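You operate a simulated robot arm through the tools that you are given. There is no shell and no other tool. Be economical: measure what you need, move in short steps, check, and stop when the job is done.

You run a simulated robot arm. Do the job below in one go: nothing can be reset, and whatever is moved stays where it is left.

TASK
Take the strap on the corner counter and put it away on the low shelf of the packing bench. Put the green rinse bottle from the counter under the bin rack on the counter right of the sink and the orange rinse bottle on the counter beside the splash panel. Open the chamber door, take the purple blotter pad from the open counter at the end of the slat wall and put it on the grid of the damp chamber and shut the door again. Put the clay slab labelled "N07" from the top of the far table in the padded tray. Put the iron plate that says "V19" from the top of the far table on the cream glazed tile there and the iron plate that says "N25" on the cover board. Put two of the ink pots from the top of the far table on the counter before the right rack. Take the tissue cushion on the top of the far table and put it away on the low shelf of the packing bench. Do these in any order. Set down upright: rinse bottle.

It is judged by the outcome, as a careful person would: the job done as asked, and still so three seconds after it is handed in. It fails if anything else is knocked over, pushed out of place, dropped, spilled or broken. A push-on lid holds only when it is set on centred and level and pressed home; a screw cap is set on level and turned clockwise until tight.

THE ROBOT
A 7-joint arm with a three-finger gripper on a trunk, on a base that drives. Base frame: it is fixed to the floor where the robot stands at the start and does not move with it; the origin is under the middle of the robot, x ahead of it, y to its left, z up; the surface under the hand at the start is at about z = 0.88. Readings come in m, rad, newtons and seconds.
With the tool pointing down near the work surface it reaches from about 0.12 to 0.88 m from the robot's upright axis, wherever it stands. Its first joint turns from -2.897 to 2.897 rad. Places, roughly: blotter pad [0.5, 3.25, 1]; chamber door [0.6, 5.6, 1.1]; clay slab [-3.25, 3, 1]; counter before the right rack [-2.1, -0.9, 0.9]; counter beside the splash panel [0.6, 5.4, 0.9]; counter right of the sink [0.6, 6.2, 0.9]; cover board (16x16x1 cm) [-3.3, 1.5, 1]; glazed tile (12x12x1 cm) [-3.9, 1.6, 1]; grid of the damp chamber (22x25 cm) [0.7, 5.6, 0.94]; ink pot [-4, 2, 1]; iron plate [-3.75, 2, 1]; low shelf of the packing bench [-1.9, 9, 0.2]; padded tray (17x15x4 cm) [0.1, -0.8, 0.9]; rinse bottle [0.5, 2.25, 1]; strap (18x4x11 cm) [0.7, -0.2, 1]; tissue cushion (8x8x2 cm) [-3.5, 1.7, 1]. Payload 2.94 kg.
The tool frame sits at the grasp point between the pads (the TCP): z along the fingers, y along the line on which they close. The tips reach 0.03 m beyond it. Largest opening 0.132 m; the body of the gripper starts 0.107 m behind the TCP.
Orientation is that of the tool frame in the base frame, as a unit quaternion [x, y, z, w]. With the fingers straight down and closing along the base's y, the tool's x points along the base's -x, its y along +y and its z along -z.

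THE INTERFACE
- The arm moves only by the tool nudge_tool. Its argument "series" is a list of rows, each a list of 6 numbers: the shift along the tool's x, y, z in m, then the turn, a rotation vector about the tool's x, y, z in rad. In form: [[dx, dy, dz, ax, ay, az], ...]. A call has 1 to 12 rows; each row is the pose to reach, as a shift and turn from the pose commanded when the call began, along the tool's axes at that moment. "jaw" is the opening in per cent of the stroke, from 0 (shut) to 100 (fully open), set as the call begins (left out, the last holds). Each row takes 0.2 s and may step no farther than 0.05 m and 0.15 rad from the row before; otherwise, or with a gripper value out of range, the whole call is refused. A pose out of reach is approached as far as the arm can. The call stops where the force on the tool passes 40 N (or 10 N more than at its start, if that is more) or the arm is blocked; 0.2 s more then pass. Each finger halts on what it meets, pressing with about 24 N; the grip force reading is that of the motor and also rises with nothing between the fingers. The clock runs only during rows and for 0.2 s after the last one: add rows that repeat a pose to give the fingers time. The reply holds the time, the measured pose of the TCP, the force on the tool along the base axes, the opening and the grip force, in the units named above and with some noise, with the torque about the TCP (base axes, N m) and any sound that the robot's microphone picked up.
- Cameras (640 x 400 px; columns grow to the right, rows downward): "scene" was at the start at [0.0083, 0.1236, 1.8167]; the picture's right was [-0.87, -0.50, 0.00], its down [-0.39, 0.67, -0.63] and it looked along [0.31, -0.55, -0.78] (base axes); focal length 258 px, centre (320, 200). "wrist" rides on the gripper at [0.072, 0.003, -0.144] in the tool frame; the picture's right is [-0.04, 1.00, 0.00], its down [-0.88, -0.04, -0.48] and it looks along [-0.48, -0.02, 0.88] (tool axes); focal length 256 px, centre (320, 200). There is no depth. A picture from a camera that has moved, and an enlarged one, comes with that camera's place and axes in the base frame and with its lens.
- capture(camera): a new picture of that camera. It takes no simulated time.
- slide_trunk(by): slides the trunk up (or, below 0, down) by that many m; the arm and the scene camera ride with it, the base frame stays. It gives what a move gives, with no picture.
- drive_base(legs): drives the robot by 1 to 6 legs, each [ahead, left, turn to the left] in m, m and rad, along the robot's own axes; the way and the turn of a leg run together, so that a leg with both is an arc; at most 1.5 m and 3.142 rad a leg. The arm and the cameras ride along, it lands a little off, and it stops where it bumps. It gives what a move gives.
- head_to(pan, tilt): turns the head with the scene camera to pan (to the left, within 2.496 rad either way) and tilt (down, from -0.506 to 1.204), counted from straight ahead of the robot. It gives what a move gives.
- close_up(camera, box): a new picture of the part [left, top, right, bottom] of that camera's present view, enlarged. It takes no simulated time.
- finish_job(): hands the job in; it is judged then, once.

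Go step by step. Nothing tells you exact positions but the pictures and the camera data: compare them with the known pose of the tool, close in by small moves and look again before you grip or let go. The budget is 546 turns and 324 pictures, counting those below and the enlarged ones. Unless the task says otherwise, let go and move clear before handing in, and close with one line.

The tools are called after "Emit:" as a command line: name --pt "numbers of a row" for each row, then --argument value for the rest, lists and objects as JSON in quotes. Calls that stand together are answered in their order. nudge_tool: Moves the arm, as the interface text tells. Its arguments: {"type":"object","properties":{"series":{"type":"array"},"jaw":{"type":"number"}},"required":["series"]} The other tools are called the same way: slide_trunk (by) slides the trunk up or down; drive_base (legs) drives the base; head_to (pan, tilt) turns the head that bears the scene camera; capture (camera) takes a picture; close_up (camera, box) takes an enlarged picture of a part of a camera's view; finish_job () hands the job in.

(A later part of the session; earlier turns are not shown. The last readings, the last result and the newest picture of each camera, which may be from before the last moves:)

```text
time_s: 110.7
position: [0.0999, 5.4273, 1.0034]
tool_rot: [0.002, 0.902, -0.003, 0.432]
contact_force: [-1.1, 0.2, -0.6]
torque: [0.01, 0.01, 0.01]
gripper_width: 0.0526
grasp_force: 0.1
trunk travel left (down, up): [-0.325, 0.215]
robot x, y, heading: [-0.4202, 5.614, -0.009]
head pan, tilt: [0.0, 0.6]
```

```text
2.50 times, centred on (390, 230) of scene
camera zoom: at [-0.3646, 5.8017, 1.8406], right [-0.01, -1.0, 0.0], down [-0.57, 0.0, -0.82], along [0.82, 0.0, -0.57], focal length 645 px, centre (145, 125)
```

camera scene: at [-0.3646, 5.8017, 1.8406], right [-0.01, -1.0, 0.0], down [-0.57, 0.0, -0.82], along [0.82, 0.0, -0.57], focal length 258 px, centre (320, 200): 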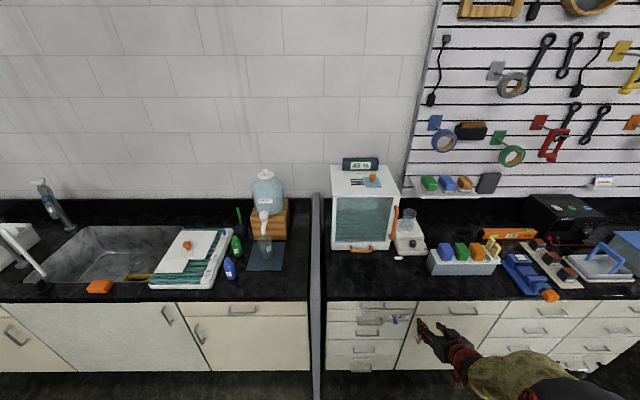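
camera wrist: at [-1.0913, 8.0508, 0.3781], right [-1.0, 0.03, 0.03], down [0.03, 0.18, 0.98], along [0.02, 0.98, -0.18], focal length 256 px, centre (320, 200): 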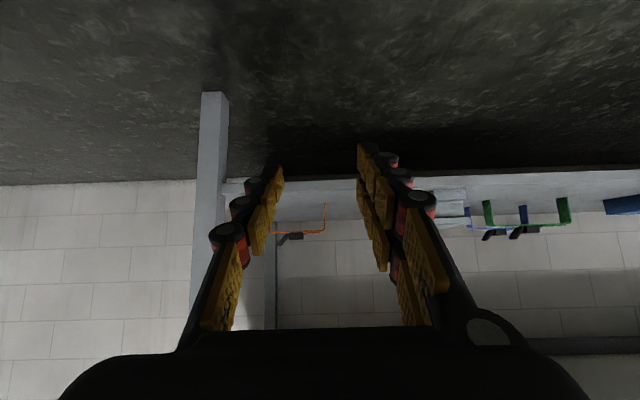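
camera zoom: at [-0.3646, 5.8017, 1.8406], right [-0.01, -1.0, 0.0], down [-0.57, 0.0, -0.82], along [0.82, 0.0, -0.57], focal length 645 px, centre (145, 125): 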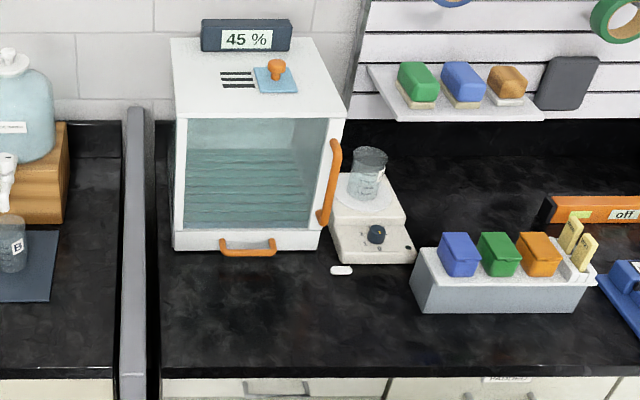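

Chamber door has the vertical orange handle on its right edge (hinge left). Drive nearer, then look at the handle with both cameras.

Emit:
drive_base --legs '[[0.24, 0, 0.007]]'

Emit:
head_to --pan -0.25 --tilt 0.7

Emit:
capture --camera "wrist"

Emit:
capture --camera "scene"

```text
time_s: 112.4
position: [0.3436, 5.4302, 1.0037]
tool_rot: [-0.001, 0.903, -0.002, 0.43]
contact_force: [0.3, 0.3, 0.0]
torque: [0.01, -0.03, -0.04]
gripper_width: 0.0525
grasp_force: 0.1
trunk travel left (down, up): [-0.325, 0.215]
robot x, y, heading: [-0.1804, 5.6137, 0.005]
head pan, tilt: [0.0, 0.6]
```

```text
time_s: 113.2
position: [0.3434, 5.4305, 1.0032]
tool_rot: [-0.001, 0.902, -0.002, 0.431]
contact_force: [-0.3, 0.3, -0.8]
torque: [-0.02, -0.05, -0.04]
gripper_width: 0.0527
grasp_force: 0.2
trunk travel left (down, up): [-0.325, 0.215]
robot x, y, heading: [-0.181, 5.6131, -0.004]
head pan, tilt: [-0.25, 0.7]
```

```text
285 pictures are left
camera wrist: at [0.1858, 5.4337, 1.038], right [0.03, 1.0, 0.03], down [0.18, -0.03, 0.98], along [0.98, -0.02, -0.18], focal length 256 px, centre (320, 200)
```

wrist: 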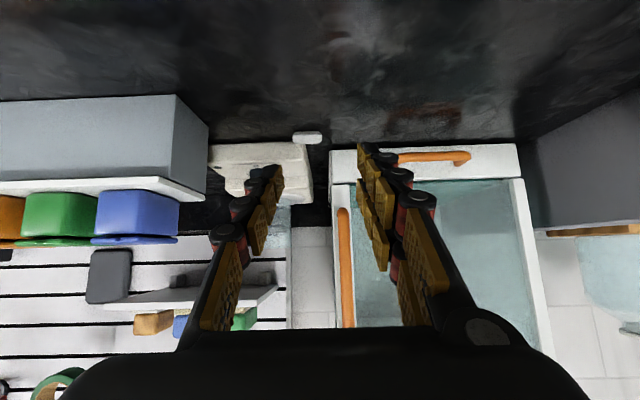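

```text
284 pictures are left
camera scene: at [-0.1297, 5.7805, 1.832], right [-0.25, -0.97, 0.0], down [-0.62, 0.16, -0.77], along [0.74, -0.19, -0.64], focal length 258 px, centre (320, 200)
```

scene: 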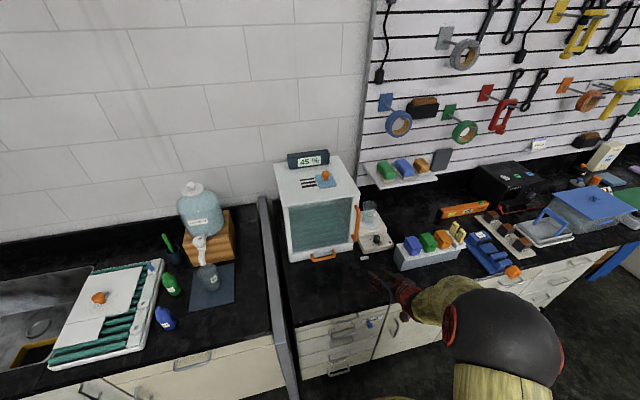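

Handle is a vertical bar near (0.555, 5.462), z 0.98–1.15. Move the open fingers in front of it.

Emit:
nudge_tool --pt "-0.037 0.008 0.02 0 0 0" --pt "-0.074 0.016 0.041 0 0 0" --pt "-0.11 0.024 0.062 0 0 0" --pt "-0.147 0.032 0.083 0 0 0" --pt "-0.147 0.032 0.083 0 0 0" --jaw 45

Emit:
capture --camera "wrist"

Emit:
close_up --camera "scene" --box '[260, 140, 420, 300]'

```text
time_s: 114.4
position: [0.5004, 5.4631, 1.0684]
tool_rot: [-0.001, 0.902, -0.002, 0.432]
contact_force: [0.1, -0.7, -0.8]
torque: [0.04, 0.0, 0.01]
gripper_width: 0.0595
grasp_force: 0.0
trunk travel left (down, up): [-0.325, 0.215]
robot x, y, heading: [-0.183, 5.6162, -0.003]
head pan, tilt: [-0.25, 0.7]
```

```text
283 pictures are left
camera wrist: at [0.3443, 5.4667, 1.1024], right [0.03, 1.0, 0.03], down [0.18, -0.03, 0.98], along [0.98, -0.02, -0.18], focal length 256 px, centre (320, 200)
```

wrist: 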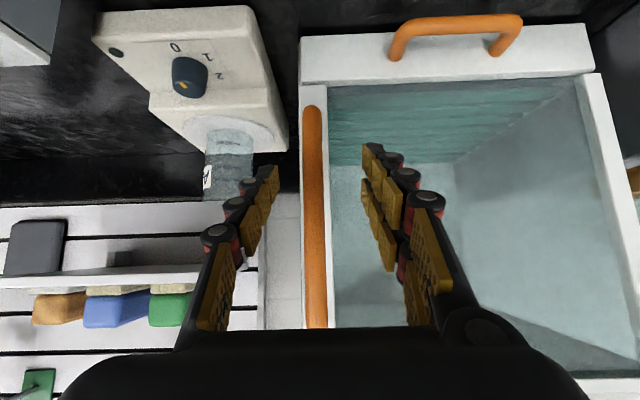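

```text
2.50 times, centred on (340, 220) of scene
camera zoom: at [-0.1296, 5.7805, 1.832], right [-0.25, -0.97, 0.0], down [-0.62, 0.16, -0.76], along [0.74, -0.19, -0.64], focal length 645 px, centre (270, 150)
```

zoom: 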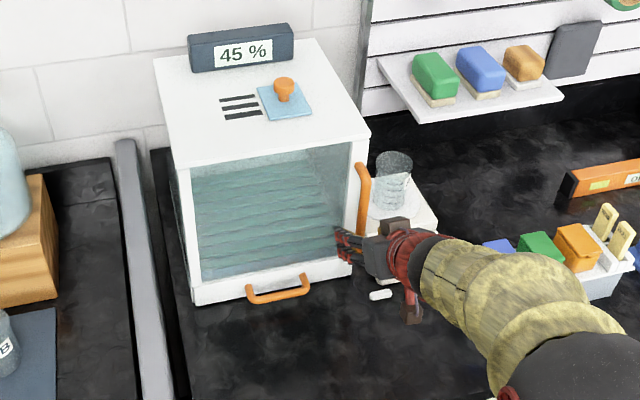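

Handle at y≈5.456. Shift slightly right and advance 4 cm so the bar is between the pads.

Emit:
nudge_tool --pt "0 -0.007 0 0 0 0" --pt "-0.012 -0.007 0.016 0 0 0" --pt "-0.025 -0.007 0.031 0 0 0" --pt "-0.025 -0.007 0.031 0 0 0"

Emit:
capture --camera "wrist"

Emit:
close_up --camera "scene" --box '[320, 190, 400, 270]'

```text
time_s: 115.4
position: [0.5411, 5.4565, 1.0675]
tool_rot: [-0.002, 0.902, -0.001, 0.431]
contact_force: [-4.1, -0.8, 1.0]
torque: [0.03, -0.03, 0.14]
gripper_width: 0.06
grasp_force: 0.4
trunk travel left (down, up): [-0.325, 0.215]
robot x, y, heading: [-0.1845, 5.6136, -0.001]
head pan, tilt: [-0.25, 0.7]
```

```text
281 pictures are left
camera wrist: at [0.3834, 5.4592, 1.1018], right [0.03, 1.0, 0.03], down [0.18, -0.03, 0.98], along [0.98, -0.02, -0.18], focal length 256 px, centre (320, 200)
```

wrist: 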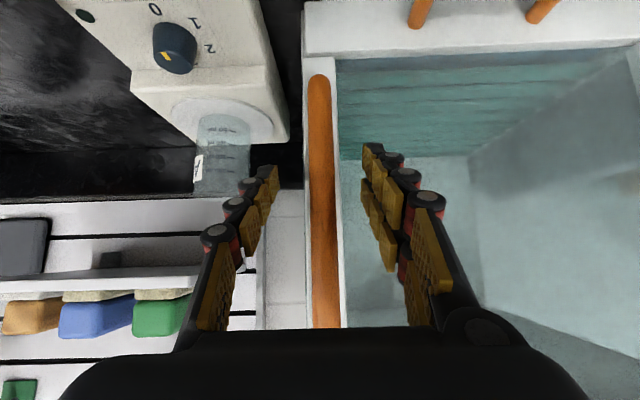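

```text
5.00 times, centred on (360, 230) of scene
camera zoom: at [-0.1302, 5.7804, 1.832], right [-0.25, -0.97, 0.0], down [-0.62, 0.16, -0.77], along [0.74, -0.19, -0.64], focal length 1289 px, centre (120, 50)
```

zoom: 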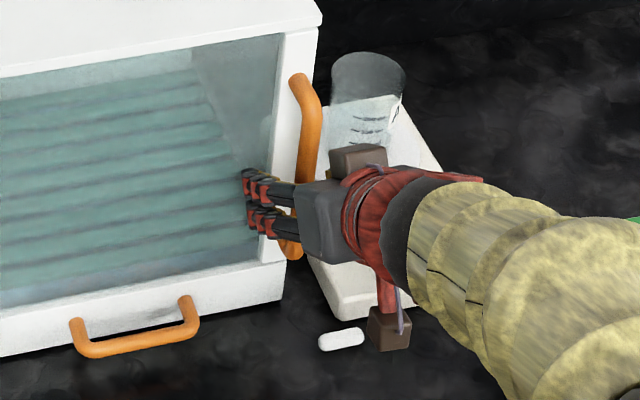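

The fingertips just touch the door, with the bar between them. Back 3 mm and close.

Emit:
nudge_tool --pt "0.002 0 -0.003 0 0 0" --pt "0.002 0 -0.003 0 0 0" --pt "0.002 0 -0.003 0 0 0" --pt "0.002 0 -0.003 0 0 0" --pt "0.002 0 -0.003 0 0 0" --pt "0.002 0 -0.003 0 0 0" --jaw 0

Emit:
capture --camera "wrist"

```text
time_s: 116.8
position: [0.5365, 5.4573, 1.0668]
tool_rot: [-0.001, 0.903, -0.001, 0.43]
contact_force: [0.7, 14.1, -2.0]
torque: [1.2, -0.14, 0.01]
gripper_width: 0.0145
grasp_force: 41.1
trunk travel left (down, up): [-0.325, 0.215]
robot x, y, heading: [-0.1847, 5.6107, 0.003]
head pan, tilt: [-0.25, 0.7]
```

```text
279 pictures are left
camera wrist: at [0.3803, 5.4606, 1.1012], right [0.03, 1.0, 0.03], down [0.18, -0.03, 0.98], along [0.98, -0.02, -0.18], focal length 256 px, centre (320, 200)
```

wrist: 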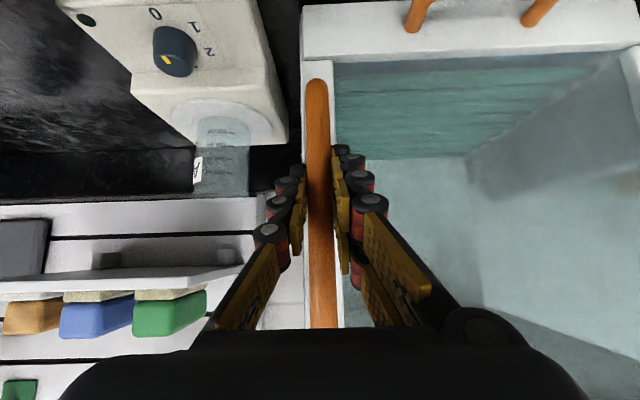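

Handle gripped. Pull along the door's arc (hinge around (0.58, 5.74)) by about 20° first.

Emit:
nudge_tool --pt "0.0155 0.004 -0.0192 0 0 0" --pt "0.0307 0.012 -0.038 0 0 0" --pt "0.0455 0.0205 -0.0564 0 0 0" --pt "0.0596 0.032 -0.074 0 0 0"

Emit:
capture --camera "scene"

Emit:
capture --camera "wrist"

```text
time_s: 117.8
position: [0.4427, 5.4905, 1.0667]
tool_rot: [-0.003, 0.903, -0.002, 0.43]
contact_force: [12.8, 25.6, -4.2]
torque: [1.34, -0.27, 0.07]
gripper_width: 0.015
grasp_force: 41.3
trunk travel left (down, up): [-0.325, 0.215]
robot x, y, heading: [-0.1834, 5.612, -0.002]
head pan, tilt: [-0.25, 0.7]
```

```text
278 pictures are left
camera scene: at [-0.1277, 5.784, 1.8316], right [-0.25, -0.97, 0.0], down [-0.63, 0.16, -0.76], along [0.74, -0.19, -0.64], focal length 258 px, centre (320, 200)
```

scene: 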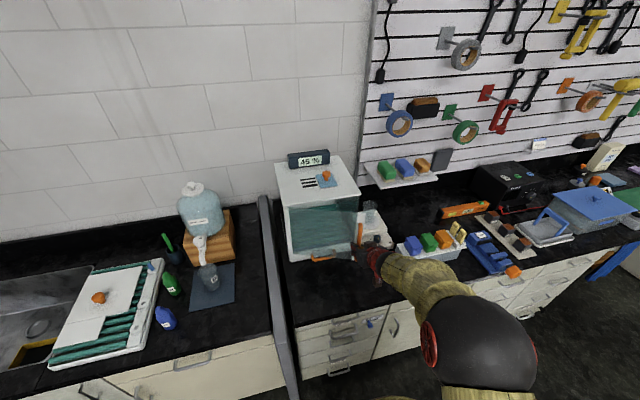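

```text
277 pictures are left
camera wrist: at [0.2857, 5.4932, 1.1014], right [0.03, 1.0, 0.03], down [0.18, -0.03, 0.98], along [0.98, -0.02, -0.18], focal length 256 px, centre (320, 200)
```

wrist: 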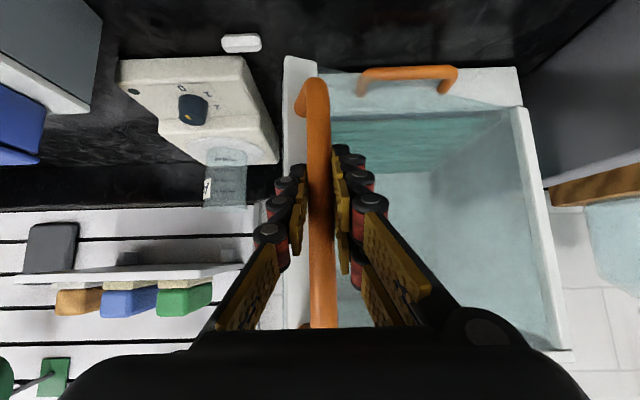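

The door swings. Continue the arc to about 50°.

Emit:
nudge_tool --pt "0.013 0.02 -0.0163 0 0 0" --pt "0.0263 0.037 -0.0327 0 0 0" --pt "0.038 0.053 -0.047 0 0 0" --pt "0.049 0.073 -0.0607 0 0 0" --pt "0.0633 0.103 -0.0786 0 0 0" --pt "0.0752 0.135 -0.0934 0 0 0"

Emit:
capture --camera "scene"

Emit:
capture --camera "wrist"

```text
time_s: 119.3
position: [0.3299, 5.5968, 1.0667]
tool_rot: [-0.005, 0.9, 0.003, 0.435]
contact_force: [17.9, 9.8, -13.8]
torque: [1.09, -1.15, 0.03]
gripper_width: 0.0148
grasp_force: 41.2
out of reach, approached as far as the arm can: row 6
trunk travel left (down, up): [-0.325, 0.215]
robot x, y, heading: [-0.1792, 5.6113, 0.002]
head pan, tilt: [-0.25, 0.7]
stopped in row 6: the force on the tool passed its limit at 89 N (the readings are from after the stop); the commanded pose is now the measured one
```

```text
276 pictures are left
camera scene: at [-0.1257, 5.7822, 1.8317], right [-0.24, -0.97, 0.0], down [-0.63, 0.16, -0.76], along [0.74, -0.19, -0.65], focal length 258 px, centre (320, 200)
```

scene: 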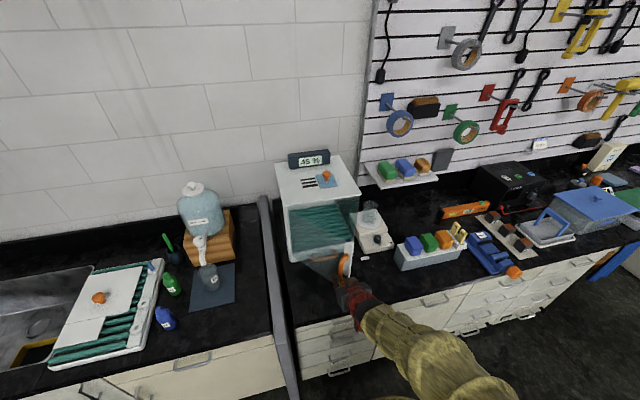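

```text
275 pictures are left
camera wrist: at [0.1723, 5.5979, 1.1006], right [0.02, 1.0, 0.03], down [0.17, -0.04, 0.98], along [0.98, -0.01, -0.17], focal length 256 px, centre (320, 200)
```

wrist: 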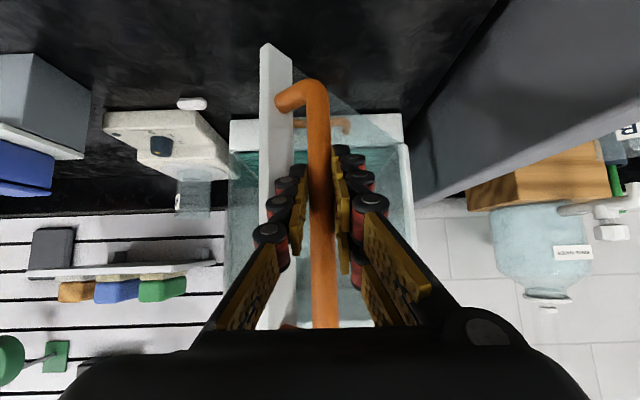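

The door is about 60° open. Release the handle, back off, then push the door further from its inner side.

Emit:
nudge_tool --pt "0 0 0 0 0 0" --pt "0 0 0 0 0 0" --pt "0 0 0 0 0 0" --pt "0 0 0 0 0 0" --jaw 45

Emit:
drive_base --legs '[[-0.2, 0, 0]]'

Emit:
capture --camera "wrist"

Emit:
capture --camera "scene"

```text
time_s: 120.3
position: [0.3271, 5.5951, 1.0681]
tool_rot: [-0.005, 0.9, 0.003, 0.435]
contact_force: [0.6, 0.1, -0.3]
torque: [0.0, 0.04, -0.01]
gripper_width: 0.0594
grasp_force: 0.0
trunk travel left (down, up): [-0.325, 0.215]
robot x, y, heading: [-0.1818, 5.612, 0.003]
head pan, tilt: [-0.25, 0.7]
```

```text
time_s: 121.9
position: [0.1265, 5.5945, 1.0692]
tool_rot: [-0.005, 0.9, 0.002, 0.436]
contact_force: [-0.2, -0.2, 0.2]
torque: [-0.02, 0.0, -0.01]
gripper_width: 0.0589
grasp_force: 0.1
trunk travel left (down, up): [-0.325, 0.215]
robot x, y, heading: [-0.3819, 5.6129, 0.001]
head pan, tilt: [-0.25, 0.7]
```

```text
274 pictures are left
camera wrist: at [-0.0302, 5.5965, 1.1018], right [0.02, 1.0, 0.03], down [0.17, -0.04, 0.98], along [0.98, -0.01, -0.17], focal length 256 px, centre (320, 200)
```

wrist: 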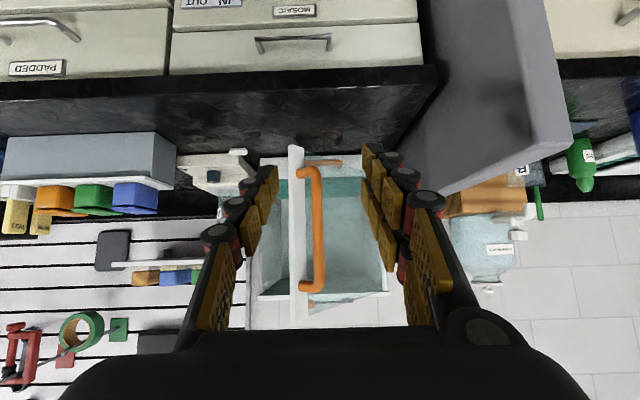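

```text
273 pictures are left
camera scene: at [-0.3299, 5.7807, 1.832], right [-0.24, -0.97, 0.0], down [-0.62, 0.16, -0.77], along [0.74, -0.19, -0.64], focal length 258 px, centre (320, 200)
```

scene: 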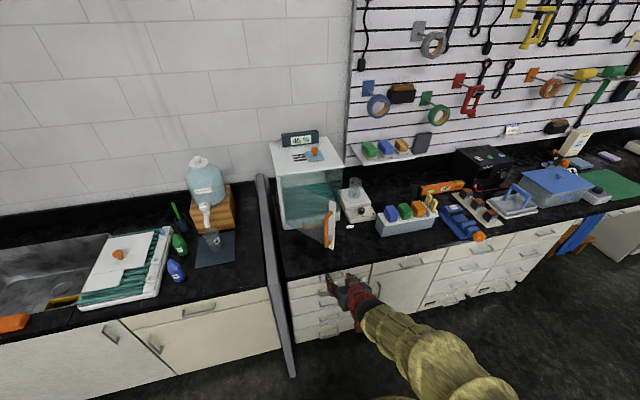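

Now swing the hand to the inner (right) side of the door edge with closed fingers and push it to the left.

Emit:
nudge_tool --pt "0 -0.04 0 0 0 0" --pt "0 -0.08 0 0 0 0" --pt "0 -0.12 0 0 0 0" --jaw 0

Emit:
drive_base --legs '[[0.24, 0, 0]]'

Emit:
capture --camera "wrist"

```text
time_s: 122.7
position: [0.1311, 5.4747, 1.0699]
tool_rot: [-0.004, 0.9, 0.003, 0.435]
contact_force: [-0.5, -0.8, 0.1]
torque: [-0.02, 0.01, -0.01]
gripper_width: 0.0028
grasp_force: 1.8
trunk travel left (down, up): [-0.325, 0.215]
robot x, y, heading: [-0.3821, 5.6117, 0.003]
head pan, tilt: [-0.25, 0.7]
```

```text
time_s: 124.5
position: [0.3726, 5.4741, 1.0697]
tool_rot: [-0.004, 0.9, 0.002, 0.436]
contact_force: [0.8, 0.1, -0.6]
torque: [0.01, -0.02, -0.02]
gripper_width: 0.0
grasp_force: 23.9
trunk travel left (down, up): [-0.325, 0.215]
robot x, y, heading: [-0.1399, 5.615, -0.003]
head pan, tilt: [-0.25, 0.7]
```

```text
272 pictures are left
camera wrist: at [0.2151, 5.4762, 1.1032], right [0.02, 1.0, 0.03], down [0.17, -0.04, 0.98], along [0.98, -0.01, -0.17], focal length 256 px, centre (320, 200)
```

wrist: 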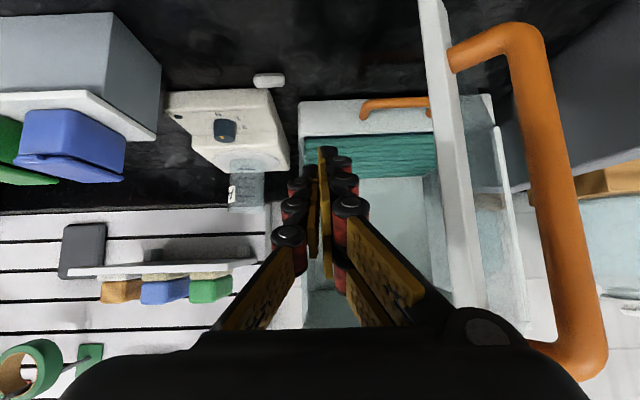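

Fingers are on the inner side. Push left.

Emit:
nudge_tool --pt "0 0.035 0 0 0 0" --pt "0 0.07 0 0 0 0" --pt "0 0.1 0 0 0 0" --pt "0 0.13 0 0 0 0" --pt "0 0.16 0 0 0 0" --pt "0 0.19 0 0 0 0" --pt "0 0.22 0 0 0 0"

Emit:
capture --camera "wrist"

Emit:
capture --camera "scene"

```text
time_s: 126.1
position: [0.3394, 5.6594, 1.0389]
tool_rot: [-0.02, 0.934, 0.043, 0.355]
contact_force: [-0.6, 1.2, 0.1]
torque: [0.0, 0.03, 0.0]
gripper_width: 0.0
grasp_force: 24.2
out of reach, approached as far as the arm can: row 4, 5, 6, 7
trunk travel left (down, up): [-0.325, 0.215]
robot x, y, heading: [-0.1387, 5.6091, -0.001]
head pan, tilt: [-0.25, 0.7]
```

```text
271 pictures are left
camera wrist: at [0.1909, 5.6483, 1.0988], right [-0.04, 0.99, 0.09], down [0.34, -0.08, 0.94], along [0.94, 0.07, -0.34], focal length 256 px, centre (320, 200)
```

wrist: 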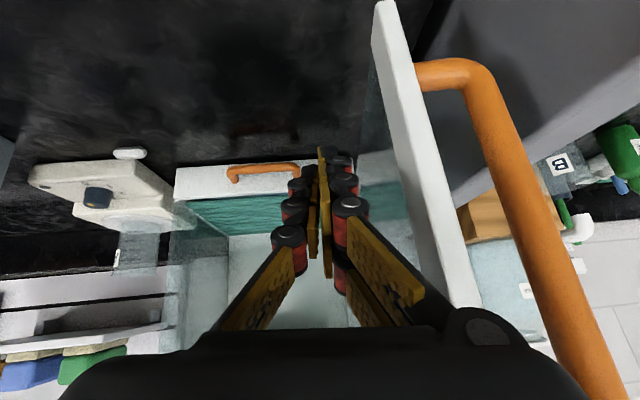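

```text
270 pictures are left
camera scene: at [-0.0854, 5.7809, 1.832], right [-0.25, -0.97, 0.0], down [-0.62, 0.16, -0.76], along [0.74, -0.19, -0.64], focal length 258 px, centre (320, 200)
```

scene: 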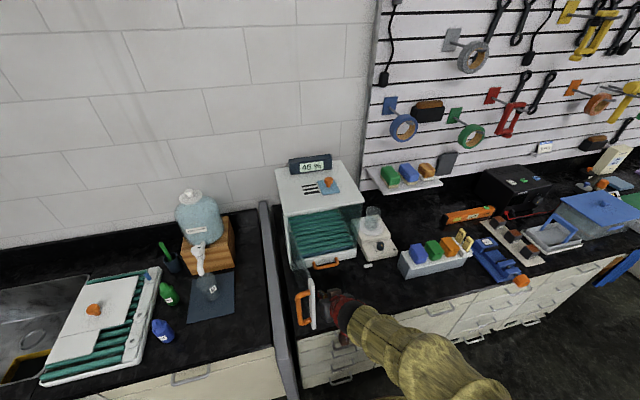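

Door is near 85–90°. Nudge it a bit further with a small base strafe.

Emit:
drive_base --legs '[[0, 0.07, 0]]'

Emit:
capture --camera "scene"

```text
time_s: 127.2
position: [0.3379, 5.716, 1.0387]
tool_rot: [-0.016, 0.935, 0.04, 0.353]
contact_force: [0.3, -2.0, -0.4]
torque: [0.11, 0.01, 0.15]
gripper_width: 0.0001
grasp_force: 24.0
trunk travel left (down, up): [-0.325, 0.215]
robot x, y, heading: [-0.1406, 5.6727, -0.005]
head pan, tilt: [-0.25, 0.7]
stopped in leg 1: the force on the tool passed its limit at 98 N (the readings are from after the stop); the commanded pose is now the measured one
```

```text
269 pictures are left
camera scene: at [-0.0859, 5.8422, 1.832], right [-0.25, -0.97, 0.0], down [-0.62, 0.16, -0.76], along [0.74, -0.19, -0.64], focal length 258 px, centre (320, 200)
```

scene: 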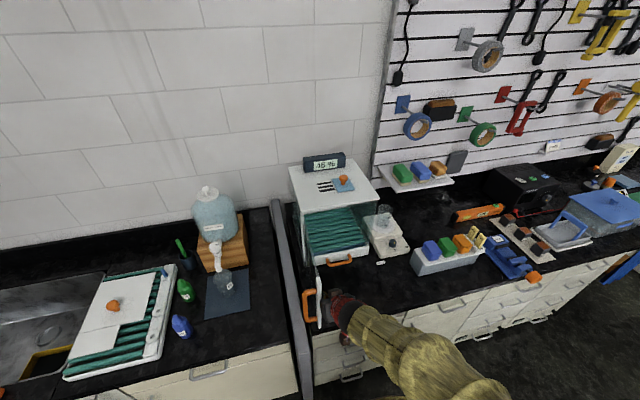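

Door is fully open against the panel. Ease off, back out and strafe down to the blotter pad at y≈3.25.

Emit:
nudge_tool --pt "0 -0.04 0 0 0 0" --pt "0 -0.08 -0.02 0 0 0"

Emit:
drive_base --legs '[[-0.3, 0, 0.004], [0, -1.2, 0], [0, -1.2, 0]]'

Emit:
head_to --pan -0.2 --tilt 0.65

Emit:
capture --camera "scene"

```text
time_s: 127.8
position: [0.3287, 5.6373, 1.0492]
tool_rot: [-0.015, 0.934, 0.042, 0.354]
contact_force: [-0.4, -0.1, 0.0]
torque: [-0.02, -0.02, -0.03]
gripper_width: 0.0
grasp_force: 24.0
trunk travel left (down, up): [-0.325, 0.215]
robot x, y, heading: [-0.139, 5.6714, 0.001]
head pan, tilt: [-0.25, 0.7]
```

```text
time_s: 141.2
position: [0.0255, 3.2251, 1.0499]
tool_rot: [-0.012, 0.935, 0.039, 0.353]
contact_force: [0.0, 0.0, -0.5]
torque: [0.01, 0.0, 0.01]
gripper_width: 0.0
grasp_force: 23.8
trunk travel left (down, up): [-0.325, 0.215]
robot x, y, heading: [-0.4413, 3.2624, -0.008]
head pan, tilt: [-0.25, 0.7]
```

```text
time_s: 141.8
position: [0.0249, 3.2263, 1.049]
tool_rot: [-0.012, 0.935, 0.04, 0.353]
contact_force: [0.2, -0.8, 0.0]
torque: [0.04, 0.02, -0.01]
gripper_width: 0.0
grasp_force: 23.8
trunk travel left (down, up): [-0.325, 0.215]
robot x, y, heading: [-0.445, 3.2642, -0.004]
head pan, tilt: [-0.201, 0.649]
```

```text
268 pictures are left
camera scene: at [-0.3859, 3.4375, 1.8363], right [-0.21, -0.98, 0.0], down [-0.59, 0.13, -0.8], along [0.78, -0.17, -0.6], focal length 258 px, centre (320, 200)
```

scene: 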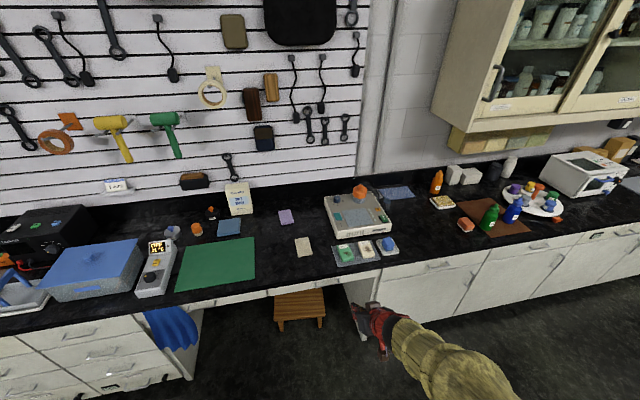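

The purple pad is near (0.74, 3.39). Zoom on it.

Emit:
close_up --camera "scene" --box '[210, 180, 340, 270]'

Emit:
close_up --camera "scene" --box '[420, 140, 570, 245]'

```text
4.44 times, centred on (275, 225) of scene
camera zoom: at [-0.3859, 3.4375, 1.8363], right [-0.21, -0.98, 0.0], down [-0.59, 0.13, -0.8], along [0.78, -0.17, -0.6], focal length 1146 px, centre (520, 89)
```

zoom: 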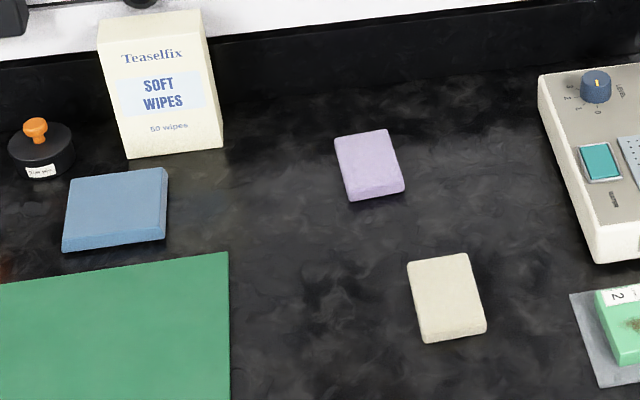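

```text
3.81 times, centred on (495, 192) of scene
camera zoom: at [-0.3859, 3.4375, 1.8363], right [-0.21, -0.98, 0.0], down [-0.59, 0.13, -0.8], along [0.78, -0.17, -0.6], focal length 982 px, centre (-347, 229)
```

zoom: 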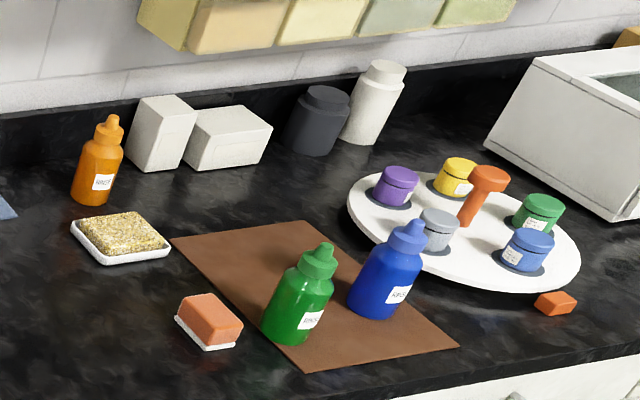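

The pad is ~7×11 cm, centred about (0.731, 3.39), long axis nearly along x (yaw ≈ +0.08), with about 1 cm thickness. Drive in and set the tool at a ~56° lean aligned with it.

Emit:
drive_base --legs '[[0, 0.1, 0.004], [0.4, 0, 0]]'

Emit:
nudge_tool --pt "0 0.02 0 0.01 -0.126 -0.035" --pt "0 0.04 0 0.0216 -0.252 -0.0694" --pt "0 0.04 0 0.0216 -0.252 -0.0694" --jaw 85

Emit:
capture --camera "wrist"

Emit:
capture --camera "scene"

```text
time_s: 145.0
position: [0.4161, 3.324, 1.049]
tool_rot: [-0.013, 0.935, 0.039, 0.353]
contact_force: [0.3, -0.2, -0.2]
torque: [0.0, 0.03, -0.01]
gripper_width: 0.0001
grasp_force: 24.3
trunk travel left (down, up): [-0.325, 0.215]
robot x, y, heading: [-0.0504, 3.3624, -0.004]
head pan, tilt: [-0.201, 0.649]
```

```text
time_s: 145.8
position: [0.4142, 3.3639, 1.0529]
tool_rot: [-0.038, 0.882, 0.019, 0.469]
contact_force: [0.2, -0.1, 0.4]
torque: [-0.02, -0.02, 0.02]
gripper_width: 0.0551
grasp_force: 0.0
out of reach, approached as far as the arm can: row 2
trunk travel left (down, up): [-0.325, 0.215]
robot x, y, heading: [-0.0479, 3.3639, -0.005]
head pan, tilt: [-0.201, 0.649]
```

```text
265 pictures are left
camera wrist: at [0.2556, 3.3539, 1.0727], right [-0.06, 1.0, 0.03], down [0.1, -0.03, 0.99], along [0.99, 0.06, -0.1], focal length 256 px, centre (320, 200)
```

wrist: 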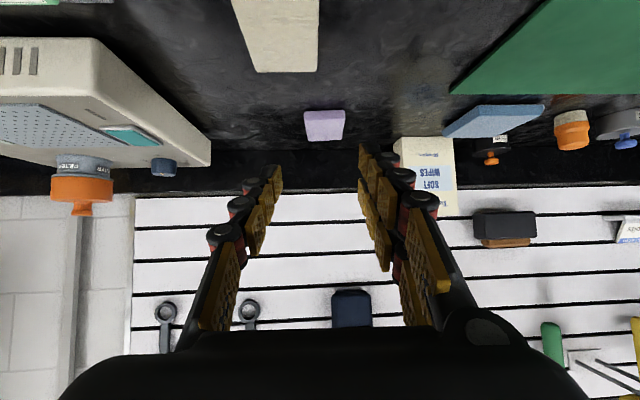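

```text
264 pictures are left
camera scene: at [0.0057, 3.5344, 1.8364], right [-0.21, -0.98, 0.0], down [-0.59, 0.12, -0.8], along [0.78, -0.16, -0.6], focal length 258 px, centre (320, 200)
```

scene: 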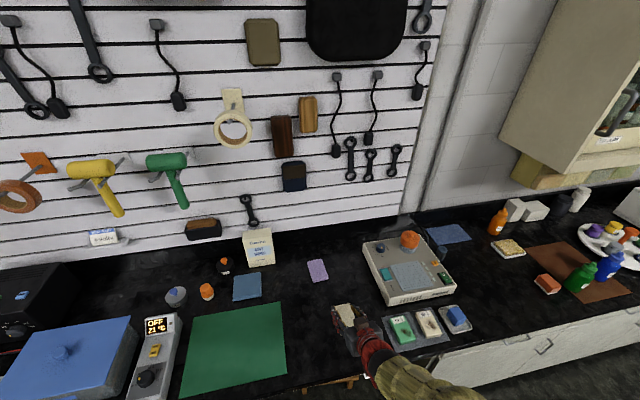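

Refined pad centre ≈(0.723, 3.395). Move above it at z≈0.96.

Emit:
nudge_tool --pt "-0.012 0.001 0.042 0 0 0" --pt "-0.024 0.002 0.083 0 0 0" --pt "-0.036 0.003 0.125 0 0 0" --pt "-0.048 0.004 0.166 0 0 0" --pt "-0.06 0.005 0.208 0 0 0" --pt "-0.072 0.005 0.25 0 0 0" --pt "-0.0836 0.0056 0.29 0 0 0" --pt "-0.0836 0.0056 0.29 0 0 0"

Emit:
capture --camera "wrist"

Emit:
close_up --camera "scene" --box '[260, 230, 380, 310]'

```text
time_s: 147.6
position: [0.699, 3.3757, 0.9599]
tool_rot: [-0.041, 0.883, 0.025, 0.467]
contact_force: [0.2, -0.7, -0.3]
torque: [0.01, 0.01, 0.01]
gripper_width: 0.1124
grasp_force: 0.0
out of reach, approached as far as the arm can: row 2, 3, 4, 5, 6, 7, 8
trunk travel left (down, up): [-0.325, 0.215]
robot x, y, heading: [-0.0496, 3.3628, -0.005]
head pan, tilt: [-0.201, 0.649]
```

```text
263 pictures are left
camera wrist: at [0.5409, 3.3639, 0.9806], right [-0.07, 1.0, 0.04], down [0.1, -0.03, 0.99], along [0.99, 0.07, -0.1], focal length 256 px, centre (320, 200)
```

wrist: 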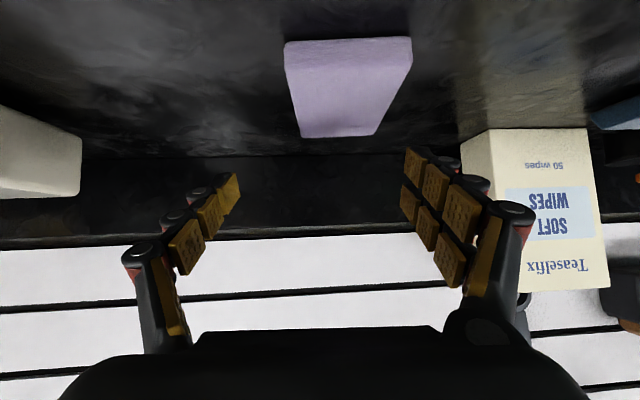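

```text
5.00 times, centred on (320, 270) of scene
camera zoom: at [0.0055, 3.5345, 1.8364], right [-0.21, -0.98, 0.0], down [-0.59, 0.12, -0.8], along [0.78, -0.16, -0.6], focal length 1289 px, centre (320, -150)
```

zoom: 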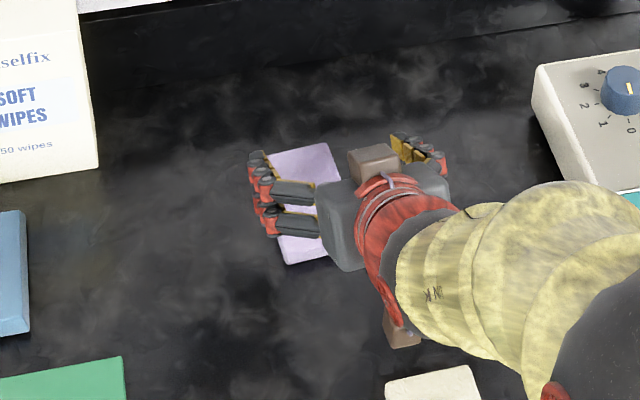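

Pad midline is y≈3.394 near the grip; the hand is 2 cm too far right. Strafe the base 2 cm left, then check.

Emit:
drive_base --legs '[[0, 0.019, 0]]'

Emit:
nudge_tool --pt "0.017 0 0.011 0 0 0" --pt "0.035 0 0.022 0 0 0"

Emit:
capture --camera "wrist"

```text
time_s: 148.4
position: [0.699, 3.3963, 0.9601]
tool_rot: [-0.041, 0.883, 0.025, 0.467]
contact_force: [0.1, 0.0, 0.4]
torque: [-0.03, 0.0, -0.04]
gripper_width: 0.112
grasp_force: 0.1
trunk travel left (down, up): [-0.325, 0.215]
robot x, y, heading: [-0.0484, 3.3828, -0.006]
head pan, tilt: [-0.201, 0.649]
```

```text
time_s: 149.0
position: [0.698, 3.3942, 0.9179]
tool_rot: [-0.043, 0.883, 0.029, 0.466]
contact_force: [0.5, 1.1, 0.3]
torque: [0.02, 0.09, -0.03]
gripper_width: 0.1126
grasp_force: 0.1
trunk travel left (down, up): [-0.325, 0.215]
robot x, y, heading: [-0.049, 3.3817, -0.008]
head pan, tilt: [-0.201, 0.649]
```

```text
261 pictures are left
camera wrist: at [0.5395, 3.381, 0.9393], right [-0.08, 1.0, 0.05], down [0.11, -0.04, 0.99], along [0.99, 0.08, -0.1], focal length 256 px, centre (320, 200)
```

wrist: 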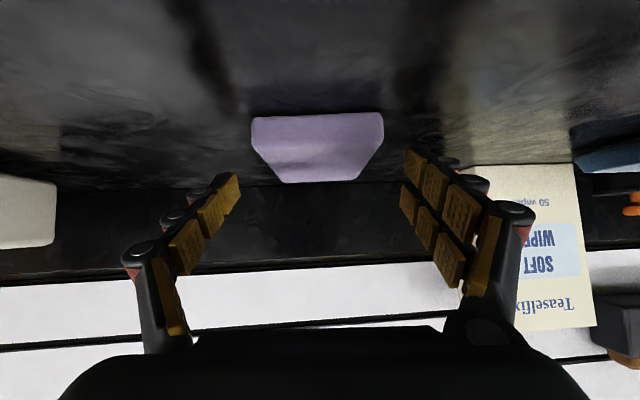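

Well centred. Lower 1 cm and close on the pad's sides.

Emit:
nudge_tool --pt "0.008 0 0.0055 0 0 0" --pt "0.008 0 0.0055 0 0 0"

Emit:
nudge_tool --pt "0 0 0 0 0 0" --pt "0 0 0 0 0 0" --pt "0 0 0 0 0 0" --pt "0 0 0 0 0 0" --pt "0 0 0 0 0 0" --jaw 40

Emit:
capture --camera "wrist"

```text
time_s: 149.6
position: [0.6985, 3.3945, 0.9072]
tool_rot: [-0.043, 0.883, 0.03, 0.466]
contact_force: [0.3, 0.9, 0.0]
torque: [0.03, 0.03, 0.0]
gripper_width: 0.1123
grasp_force: 0.2
trunk travel left (down, up): [-0.325, 0.215]
robot x, y, heading: [-0.0516, 3.3835, -0.006]
head pan, tilt: [-0.201, 0.649]
```

```text
time_s: 150.6
position: [0.7027, 3.3968, 0.9132]
tool_rot: [-0.045, 0.88, 0.032, 0.471]
contact_force: [3.8, 0.2, 6.7]
torque: [0.12, -0.09, 0.01]
gripper_width: 0.0695
grasp_force: 12.6
trunk travel left (down, up): [-0.325, 0.215]
robot x, y, heading: [-0.0529, 3.3824, -0.005]
head pan, tilt: [-0.201, 0.649]
stopped in row 4: the force on the tool passed its limit at 62 N (the readings are from after the stop); the commanded pose is now the measured one
```

```text
260 pictures are left
camera wrist: at [0.5433, 3.3824, 0.9329], right [-0.08, 1.0, 0.05], down [0.1, -0.04, 0.99], along [0.99, 0.09, -0.09], focal length 256 px, centre (320, 200)
```

wrist: 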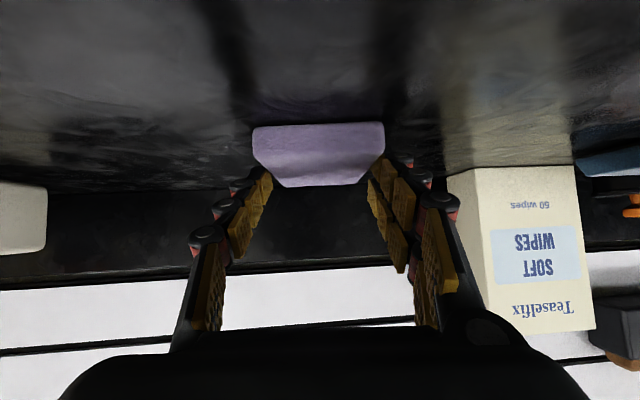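

Fingers met the pad at 0.07 m. Continue closing to get a firm grip.

Emit:
nudge_tool --pt "0 0 0 0 0 0" --pt "0 0 0 0 0 0" --pt "0 0 0 0 0 0" --jaw 40

Emit:
close_up --camera "wrist" --box '[180, 100, 480, 290]'

Emit:
close_up --camera "scene" --box '[270, 240, 370, 310]'

```text
time_s: 151.4
position: [0.7016, 3.3975, 0.9132]
tool_rot: [-0.044, 0.881, 0.031, 0.47]
contact_force: [8.9, 1.8, 15.8]
torque: [0.43, -0.36, -0.27]
gripper_width: 0.0692
grasp_force: 23.4
trunk travel left (down, up): [-0.325, 0.215]
robot x, y, heading: [-0.0504, 3.3826, -0.007]
head pan, tilt: [-0.201, 0.649]
```

```text
2.11 times, centred on (330, 195) of wrist
camera zoom: at [0.5429, 3.3826, 0.933], right [-0.08, 1.0, 0.05], down [0.1, -0.04, 0.99], along [0.99, 0.09, -0.09], focal length 539 px, centre (299, 210)
```

zoom: 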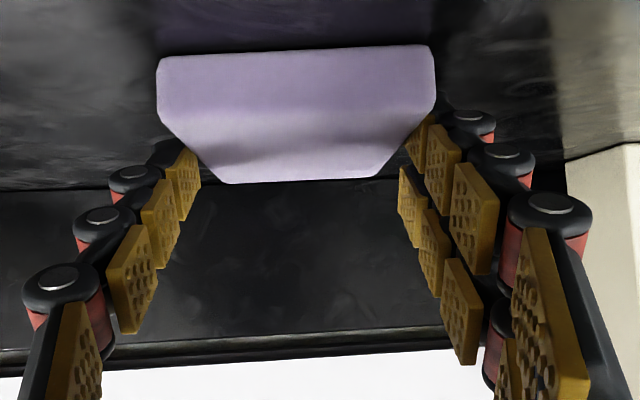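

```text
5.71 times, centred on (320, 275) of scene
camera zoom: at [0.0047, 3.5542, 1.8364], right [-0.2, -0.98, 0.0], down [-0.59, 0.12, -0.8], along [0.78, -0.16, -0.6], focal length 1474 px, centre (320, -229)
```

zoom: 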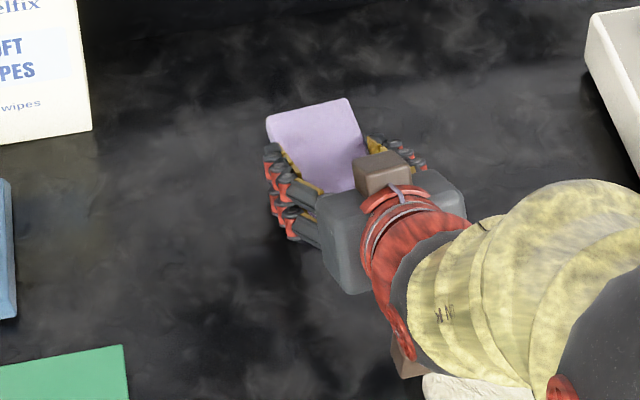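

Grip registers 23 N at 0.069 m. Lift a few cm and check.

Emit:
nudge_tool --pt "-0.012 0 -0.008 0 0 0" --pt "-0.033 0 -0.022 0 0 0" --pt "-0.058 0 -0.04 0 0 0" --jaw 0

Emit:
capture --camera "wrist"

Emit:
capture --camera "scene"

```text
time_s: 152.2
position: [0.6969, 3.3953, 0.9802]
tool_rot: [-0.045, 0.883, 0.031, 0.467]
contact_force: [-0.2, -0.1, -0.9]
torque: [-0.01, -0.06, -0.02]
gripper_width: 0.0689
grasp_force: 24.0
trunk travel left (down, up): [-0.325, 0.215]
robot x, y, heading: [-0.0457, 3.3842, -0.004]
head pan, tilt: [-0.201, 0.649]
```

```text
257 pictures are left
camera wrist: at [0.5396, 3.3812, 1.0015], right [-0.08, 1.0, 0.05], down [0.1, -0.04, 0.99], along [0.99, 0.09, -0.1], focal length 256 px, centre (320, 200)
```

wrist: 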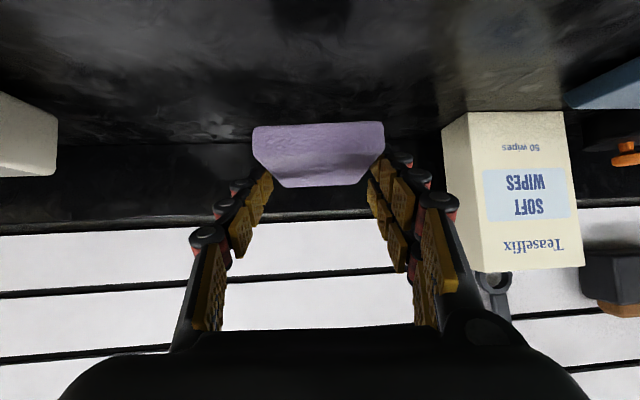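

```text
256 pictures are left
camera scene: at [0.0045, 3.554, 1.8363], right [-0.2, -0.98, 0.0], down [-0.59, 0.12, -0.8], along [0.78, -0.16, -0.6], focal length 258 px, centre (320, 200)
```

scene: 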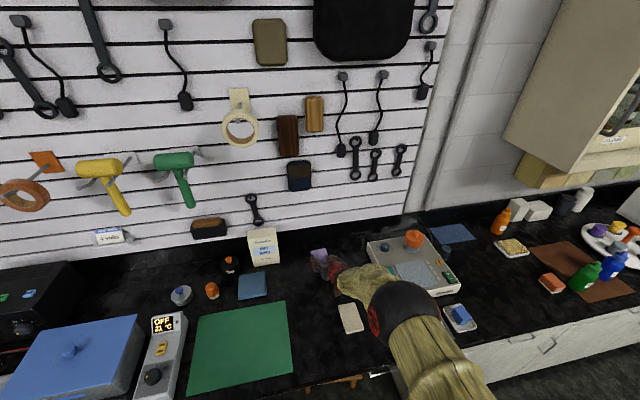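

Pad is lifted level. Raise, back out and return to the chamber.

Emit:
nudge_tool --pt "-0.035 0 -0.022 0 0 0" --pt "-0.07 0 -0.045 0 0 0" --pt "-0.1 0 -0.09 0 0 0" --pt "-0.1 0 -0.13 0 0 0"

Emit:
drive_base --legs '[[-0.4, 0, 0.004], [0, 1.1, 0], [0, 1.1, 0]]'

Emit:
head_to --pan 0.0 --tilt 0.6

Emit:
capture --camera "scene"

Emit:
capture --camera "wrist"

```text
refused: row 3 steps farther than a row can; nothing moved
```

```text
time_s: 165.4
position: [0.3054, 5.6616, 0.9818]
tool_rot: [-0.048, 0.882, 0.033, 0.468]
contact_force: [-0.4, -0.9, -0.5]
torque: [0.02, -0.01, -0.01]
gripper_width: 0.0691
grasp_force: 23.9
trunk travel left (down, up): [-0.325, 0.215]
robot x, y, heading: [-0.4505, 5.6392, 0.004]
head pan, tilt: [-0.201, 0.649]
```

```text
time_s: 166.1
position: [0.3058, 5.6611, 0.9811]
tool_rot: [-0.049, 0.881, 0.033, 0.469]
contact_force: [-0.1, 0.3, -0.6]
torque: [-0.02, 0.05, -0.02]
gripper_width: 0.069
grasp_force: 23.9
trunk travel left (down, up): [-0.325, 0.215]
robot x, y, heading: [-0.4452, 5.6418, 0.007]
head pan, tilt: [0.0, 0.6]
```

```text
255 pictures are left
camera scene: at [-0.3873, 5.8303, 1.8406], right [0.0, -1.0, 0.0], down [-0.57, 0.0, -0.82], along [0.82, 0.0, -0.57], focal length 258 px, centre (320, 200)
```

scene: 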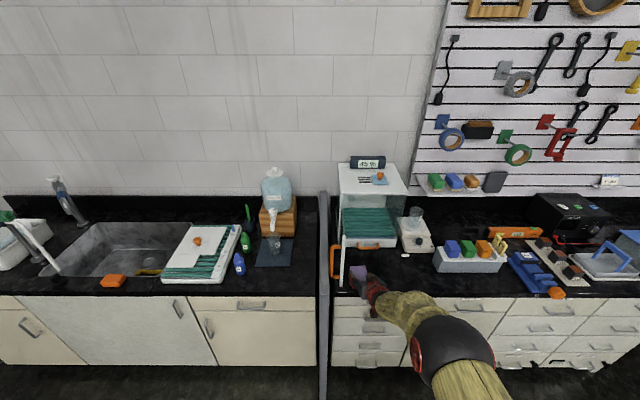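

```text
254 pictures are left
camera wrist: at [0.1472, 5.6458, 1.0024], right [-0.09, 0.99, 0.05], down [0.1, -0.04, 0.99], along [0.99, 0.1, -0.1], focal length 256 px, centre (320, 200)
```

wrist: 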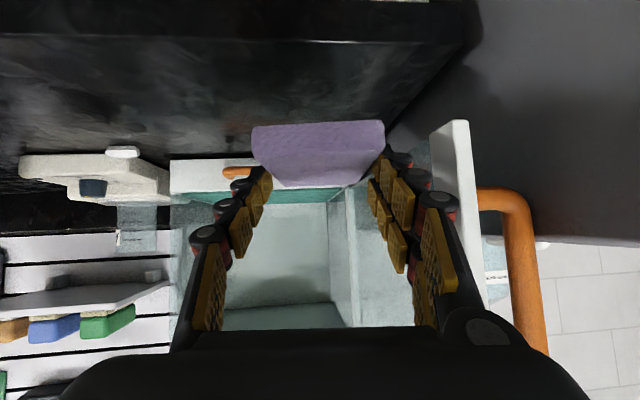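

The pad traveled fine (the lift was refused but nothing was touched). Zoom into the open chamber to see the grid.

Emit:
close_up --camera "scene" --box '[310, 140, 450, 310]'

Emit:
close_up --camera "scene" --box '[420, 180, 640, 310]'

```text
2.35 times, centred on (380, 225) of scene
camera zoom: at [-0.3873, 5.8303, 1.8406], right [0.0, -1.0, 0.0], down [-0.57, 0.0, -0.82], along [0.82, 0.0, -0.57], focal length 607 px, centre (179, 141)
```

zoom: 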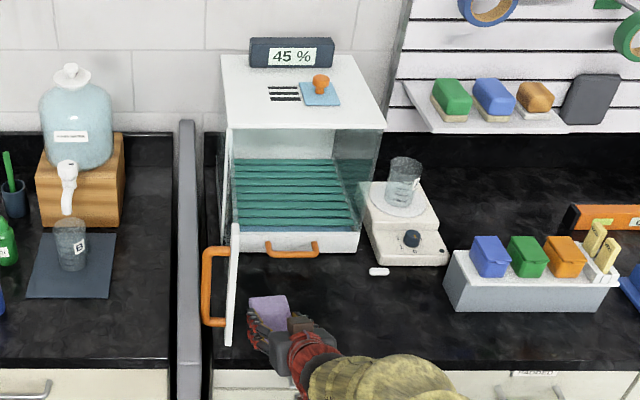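

```text
2.91 times, centred on (530, 245) of scene
camera zoom: at [-0.3873, 5.8303, 1.8406], right [0.0, -1.0, 0.0], down [-0.57, 0.0, -0.82], along [0.82, 0.0, -0.57], focal length 750 px, centre (-291, 69)
```

zoom: 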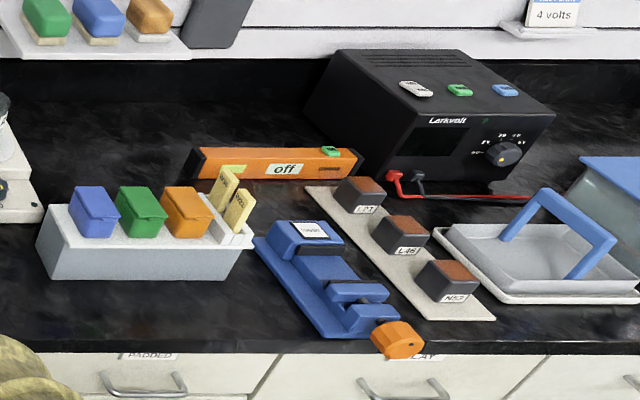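

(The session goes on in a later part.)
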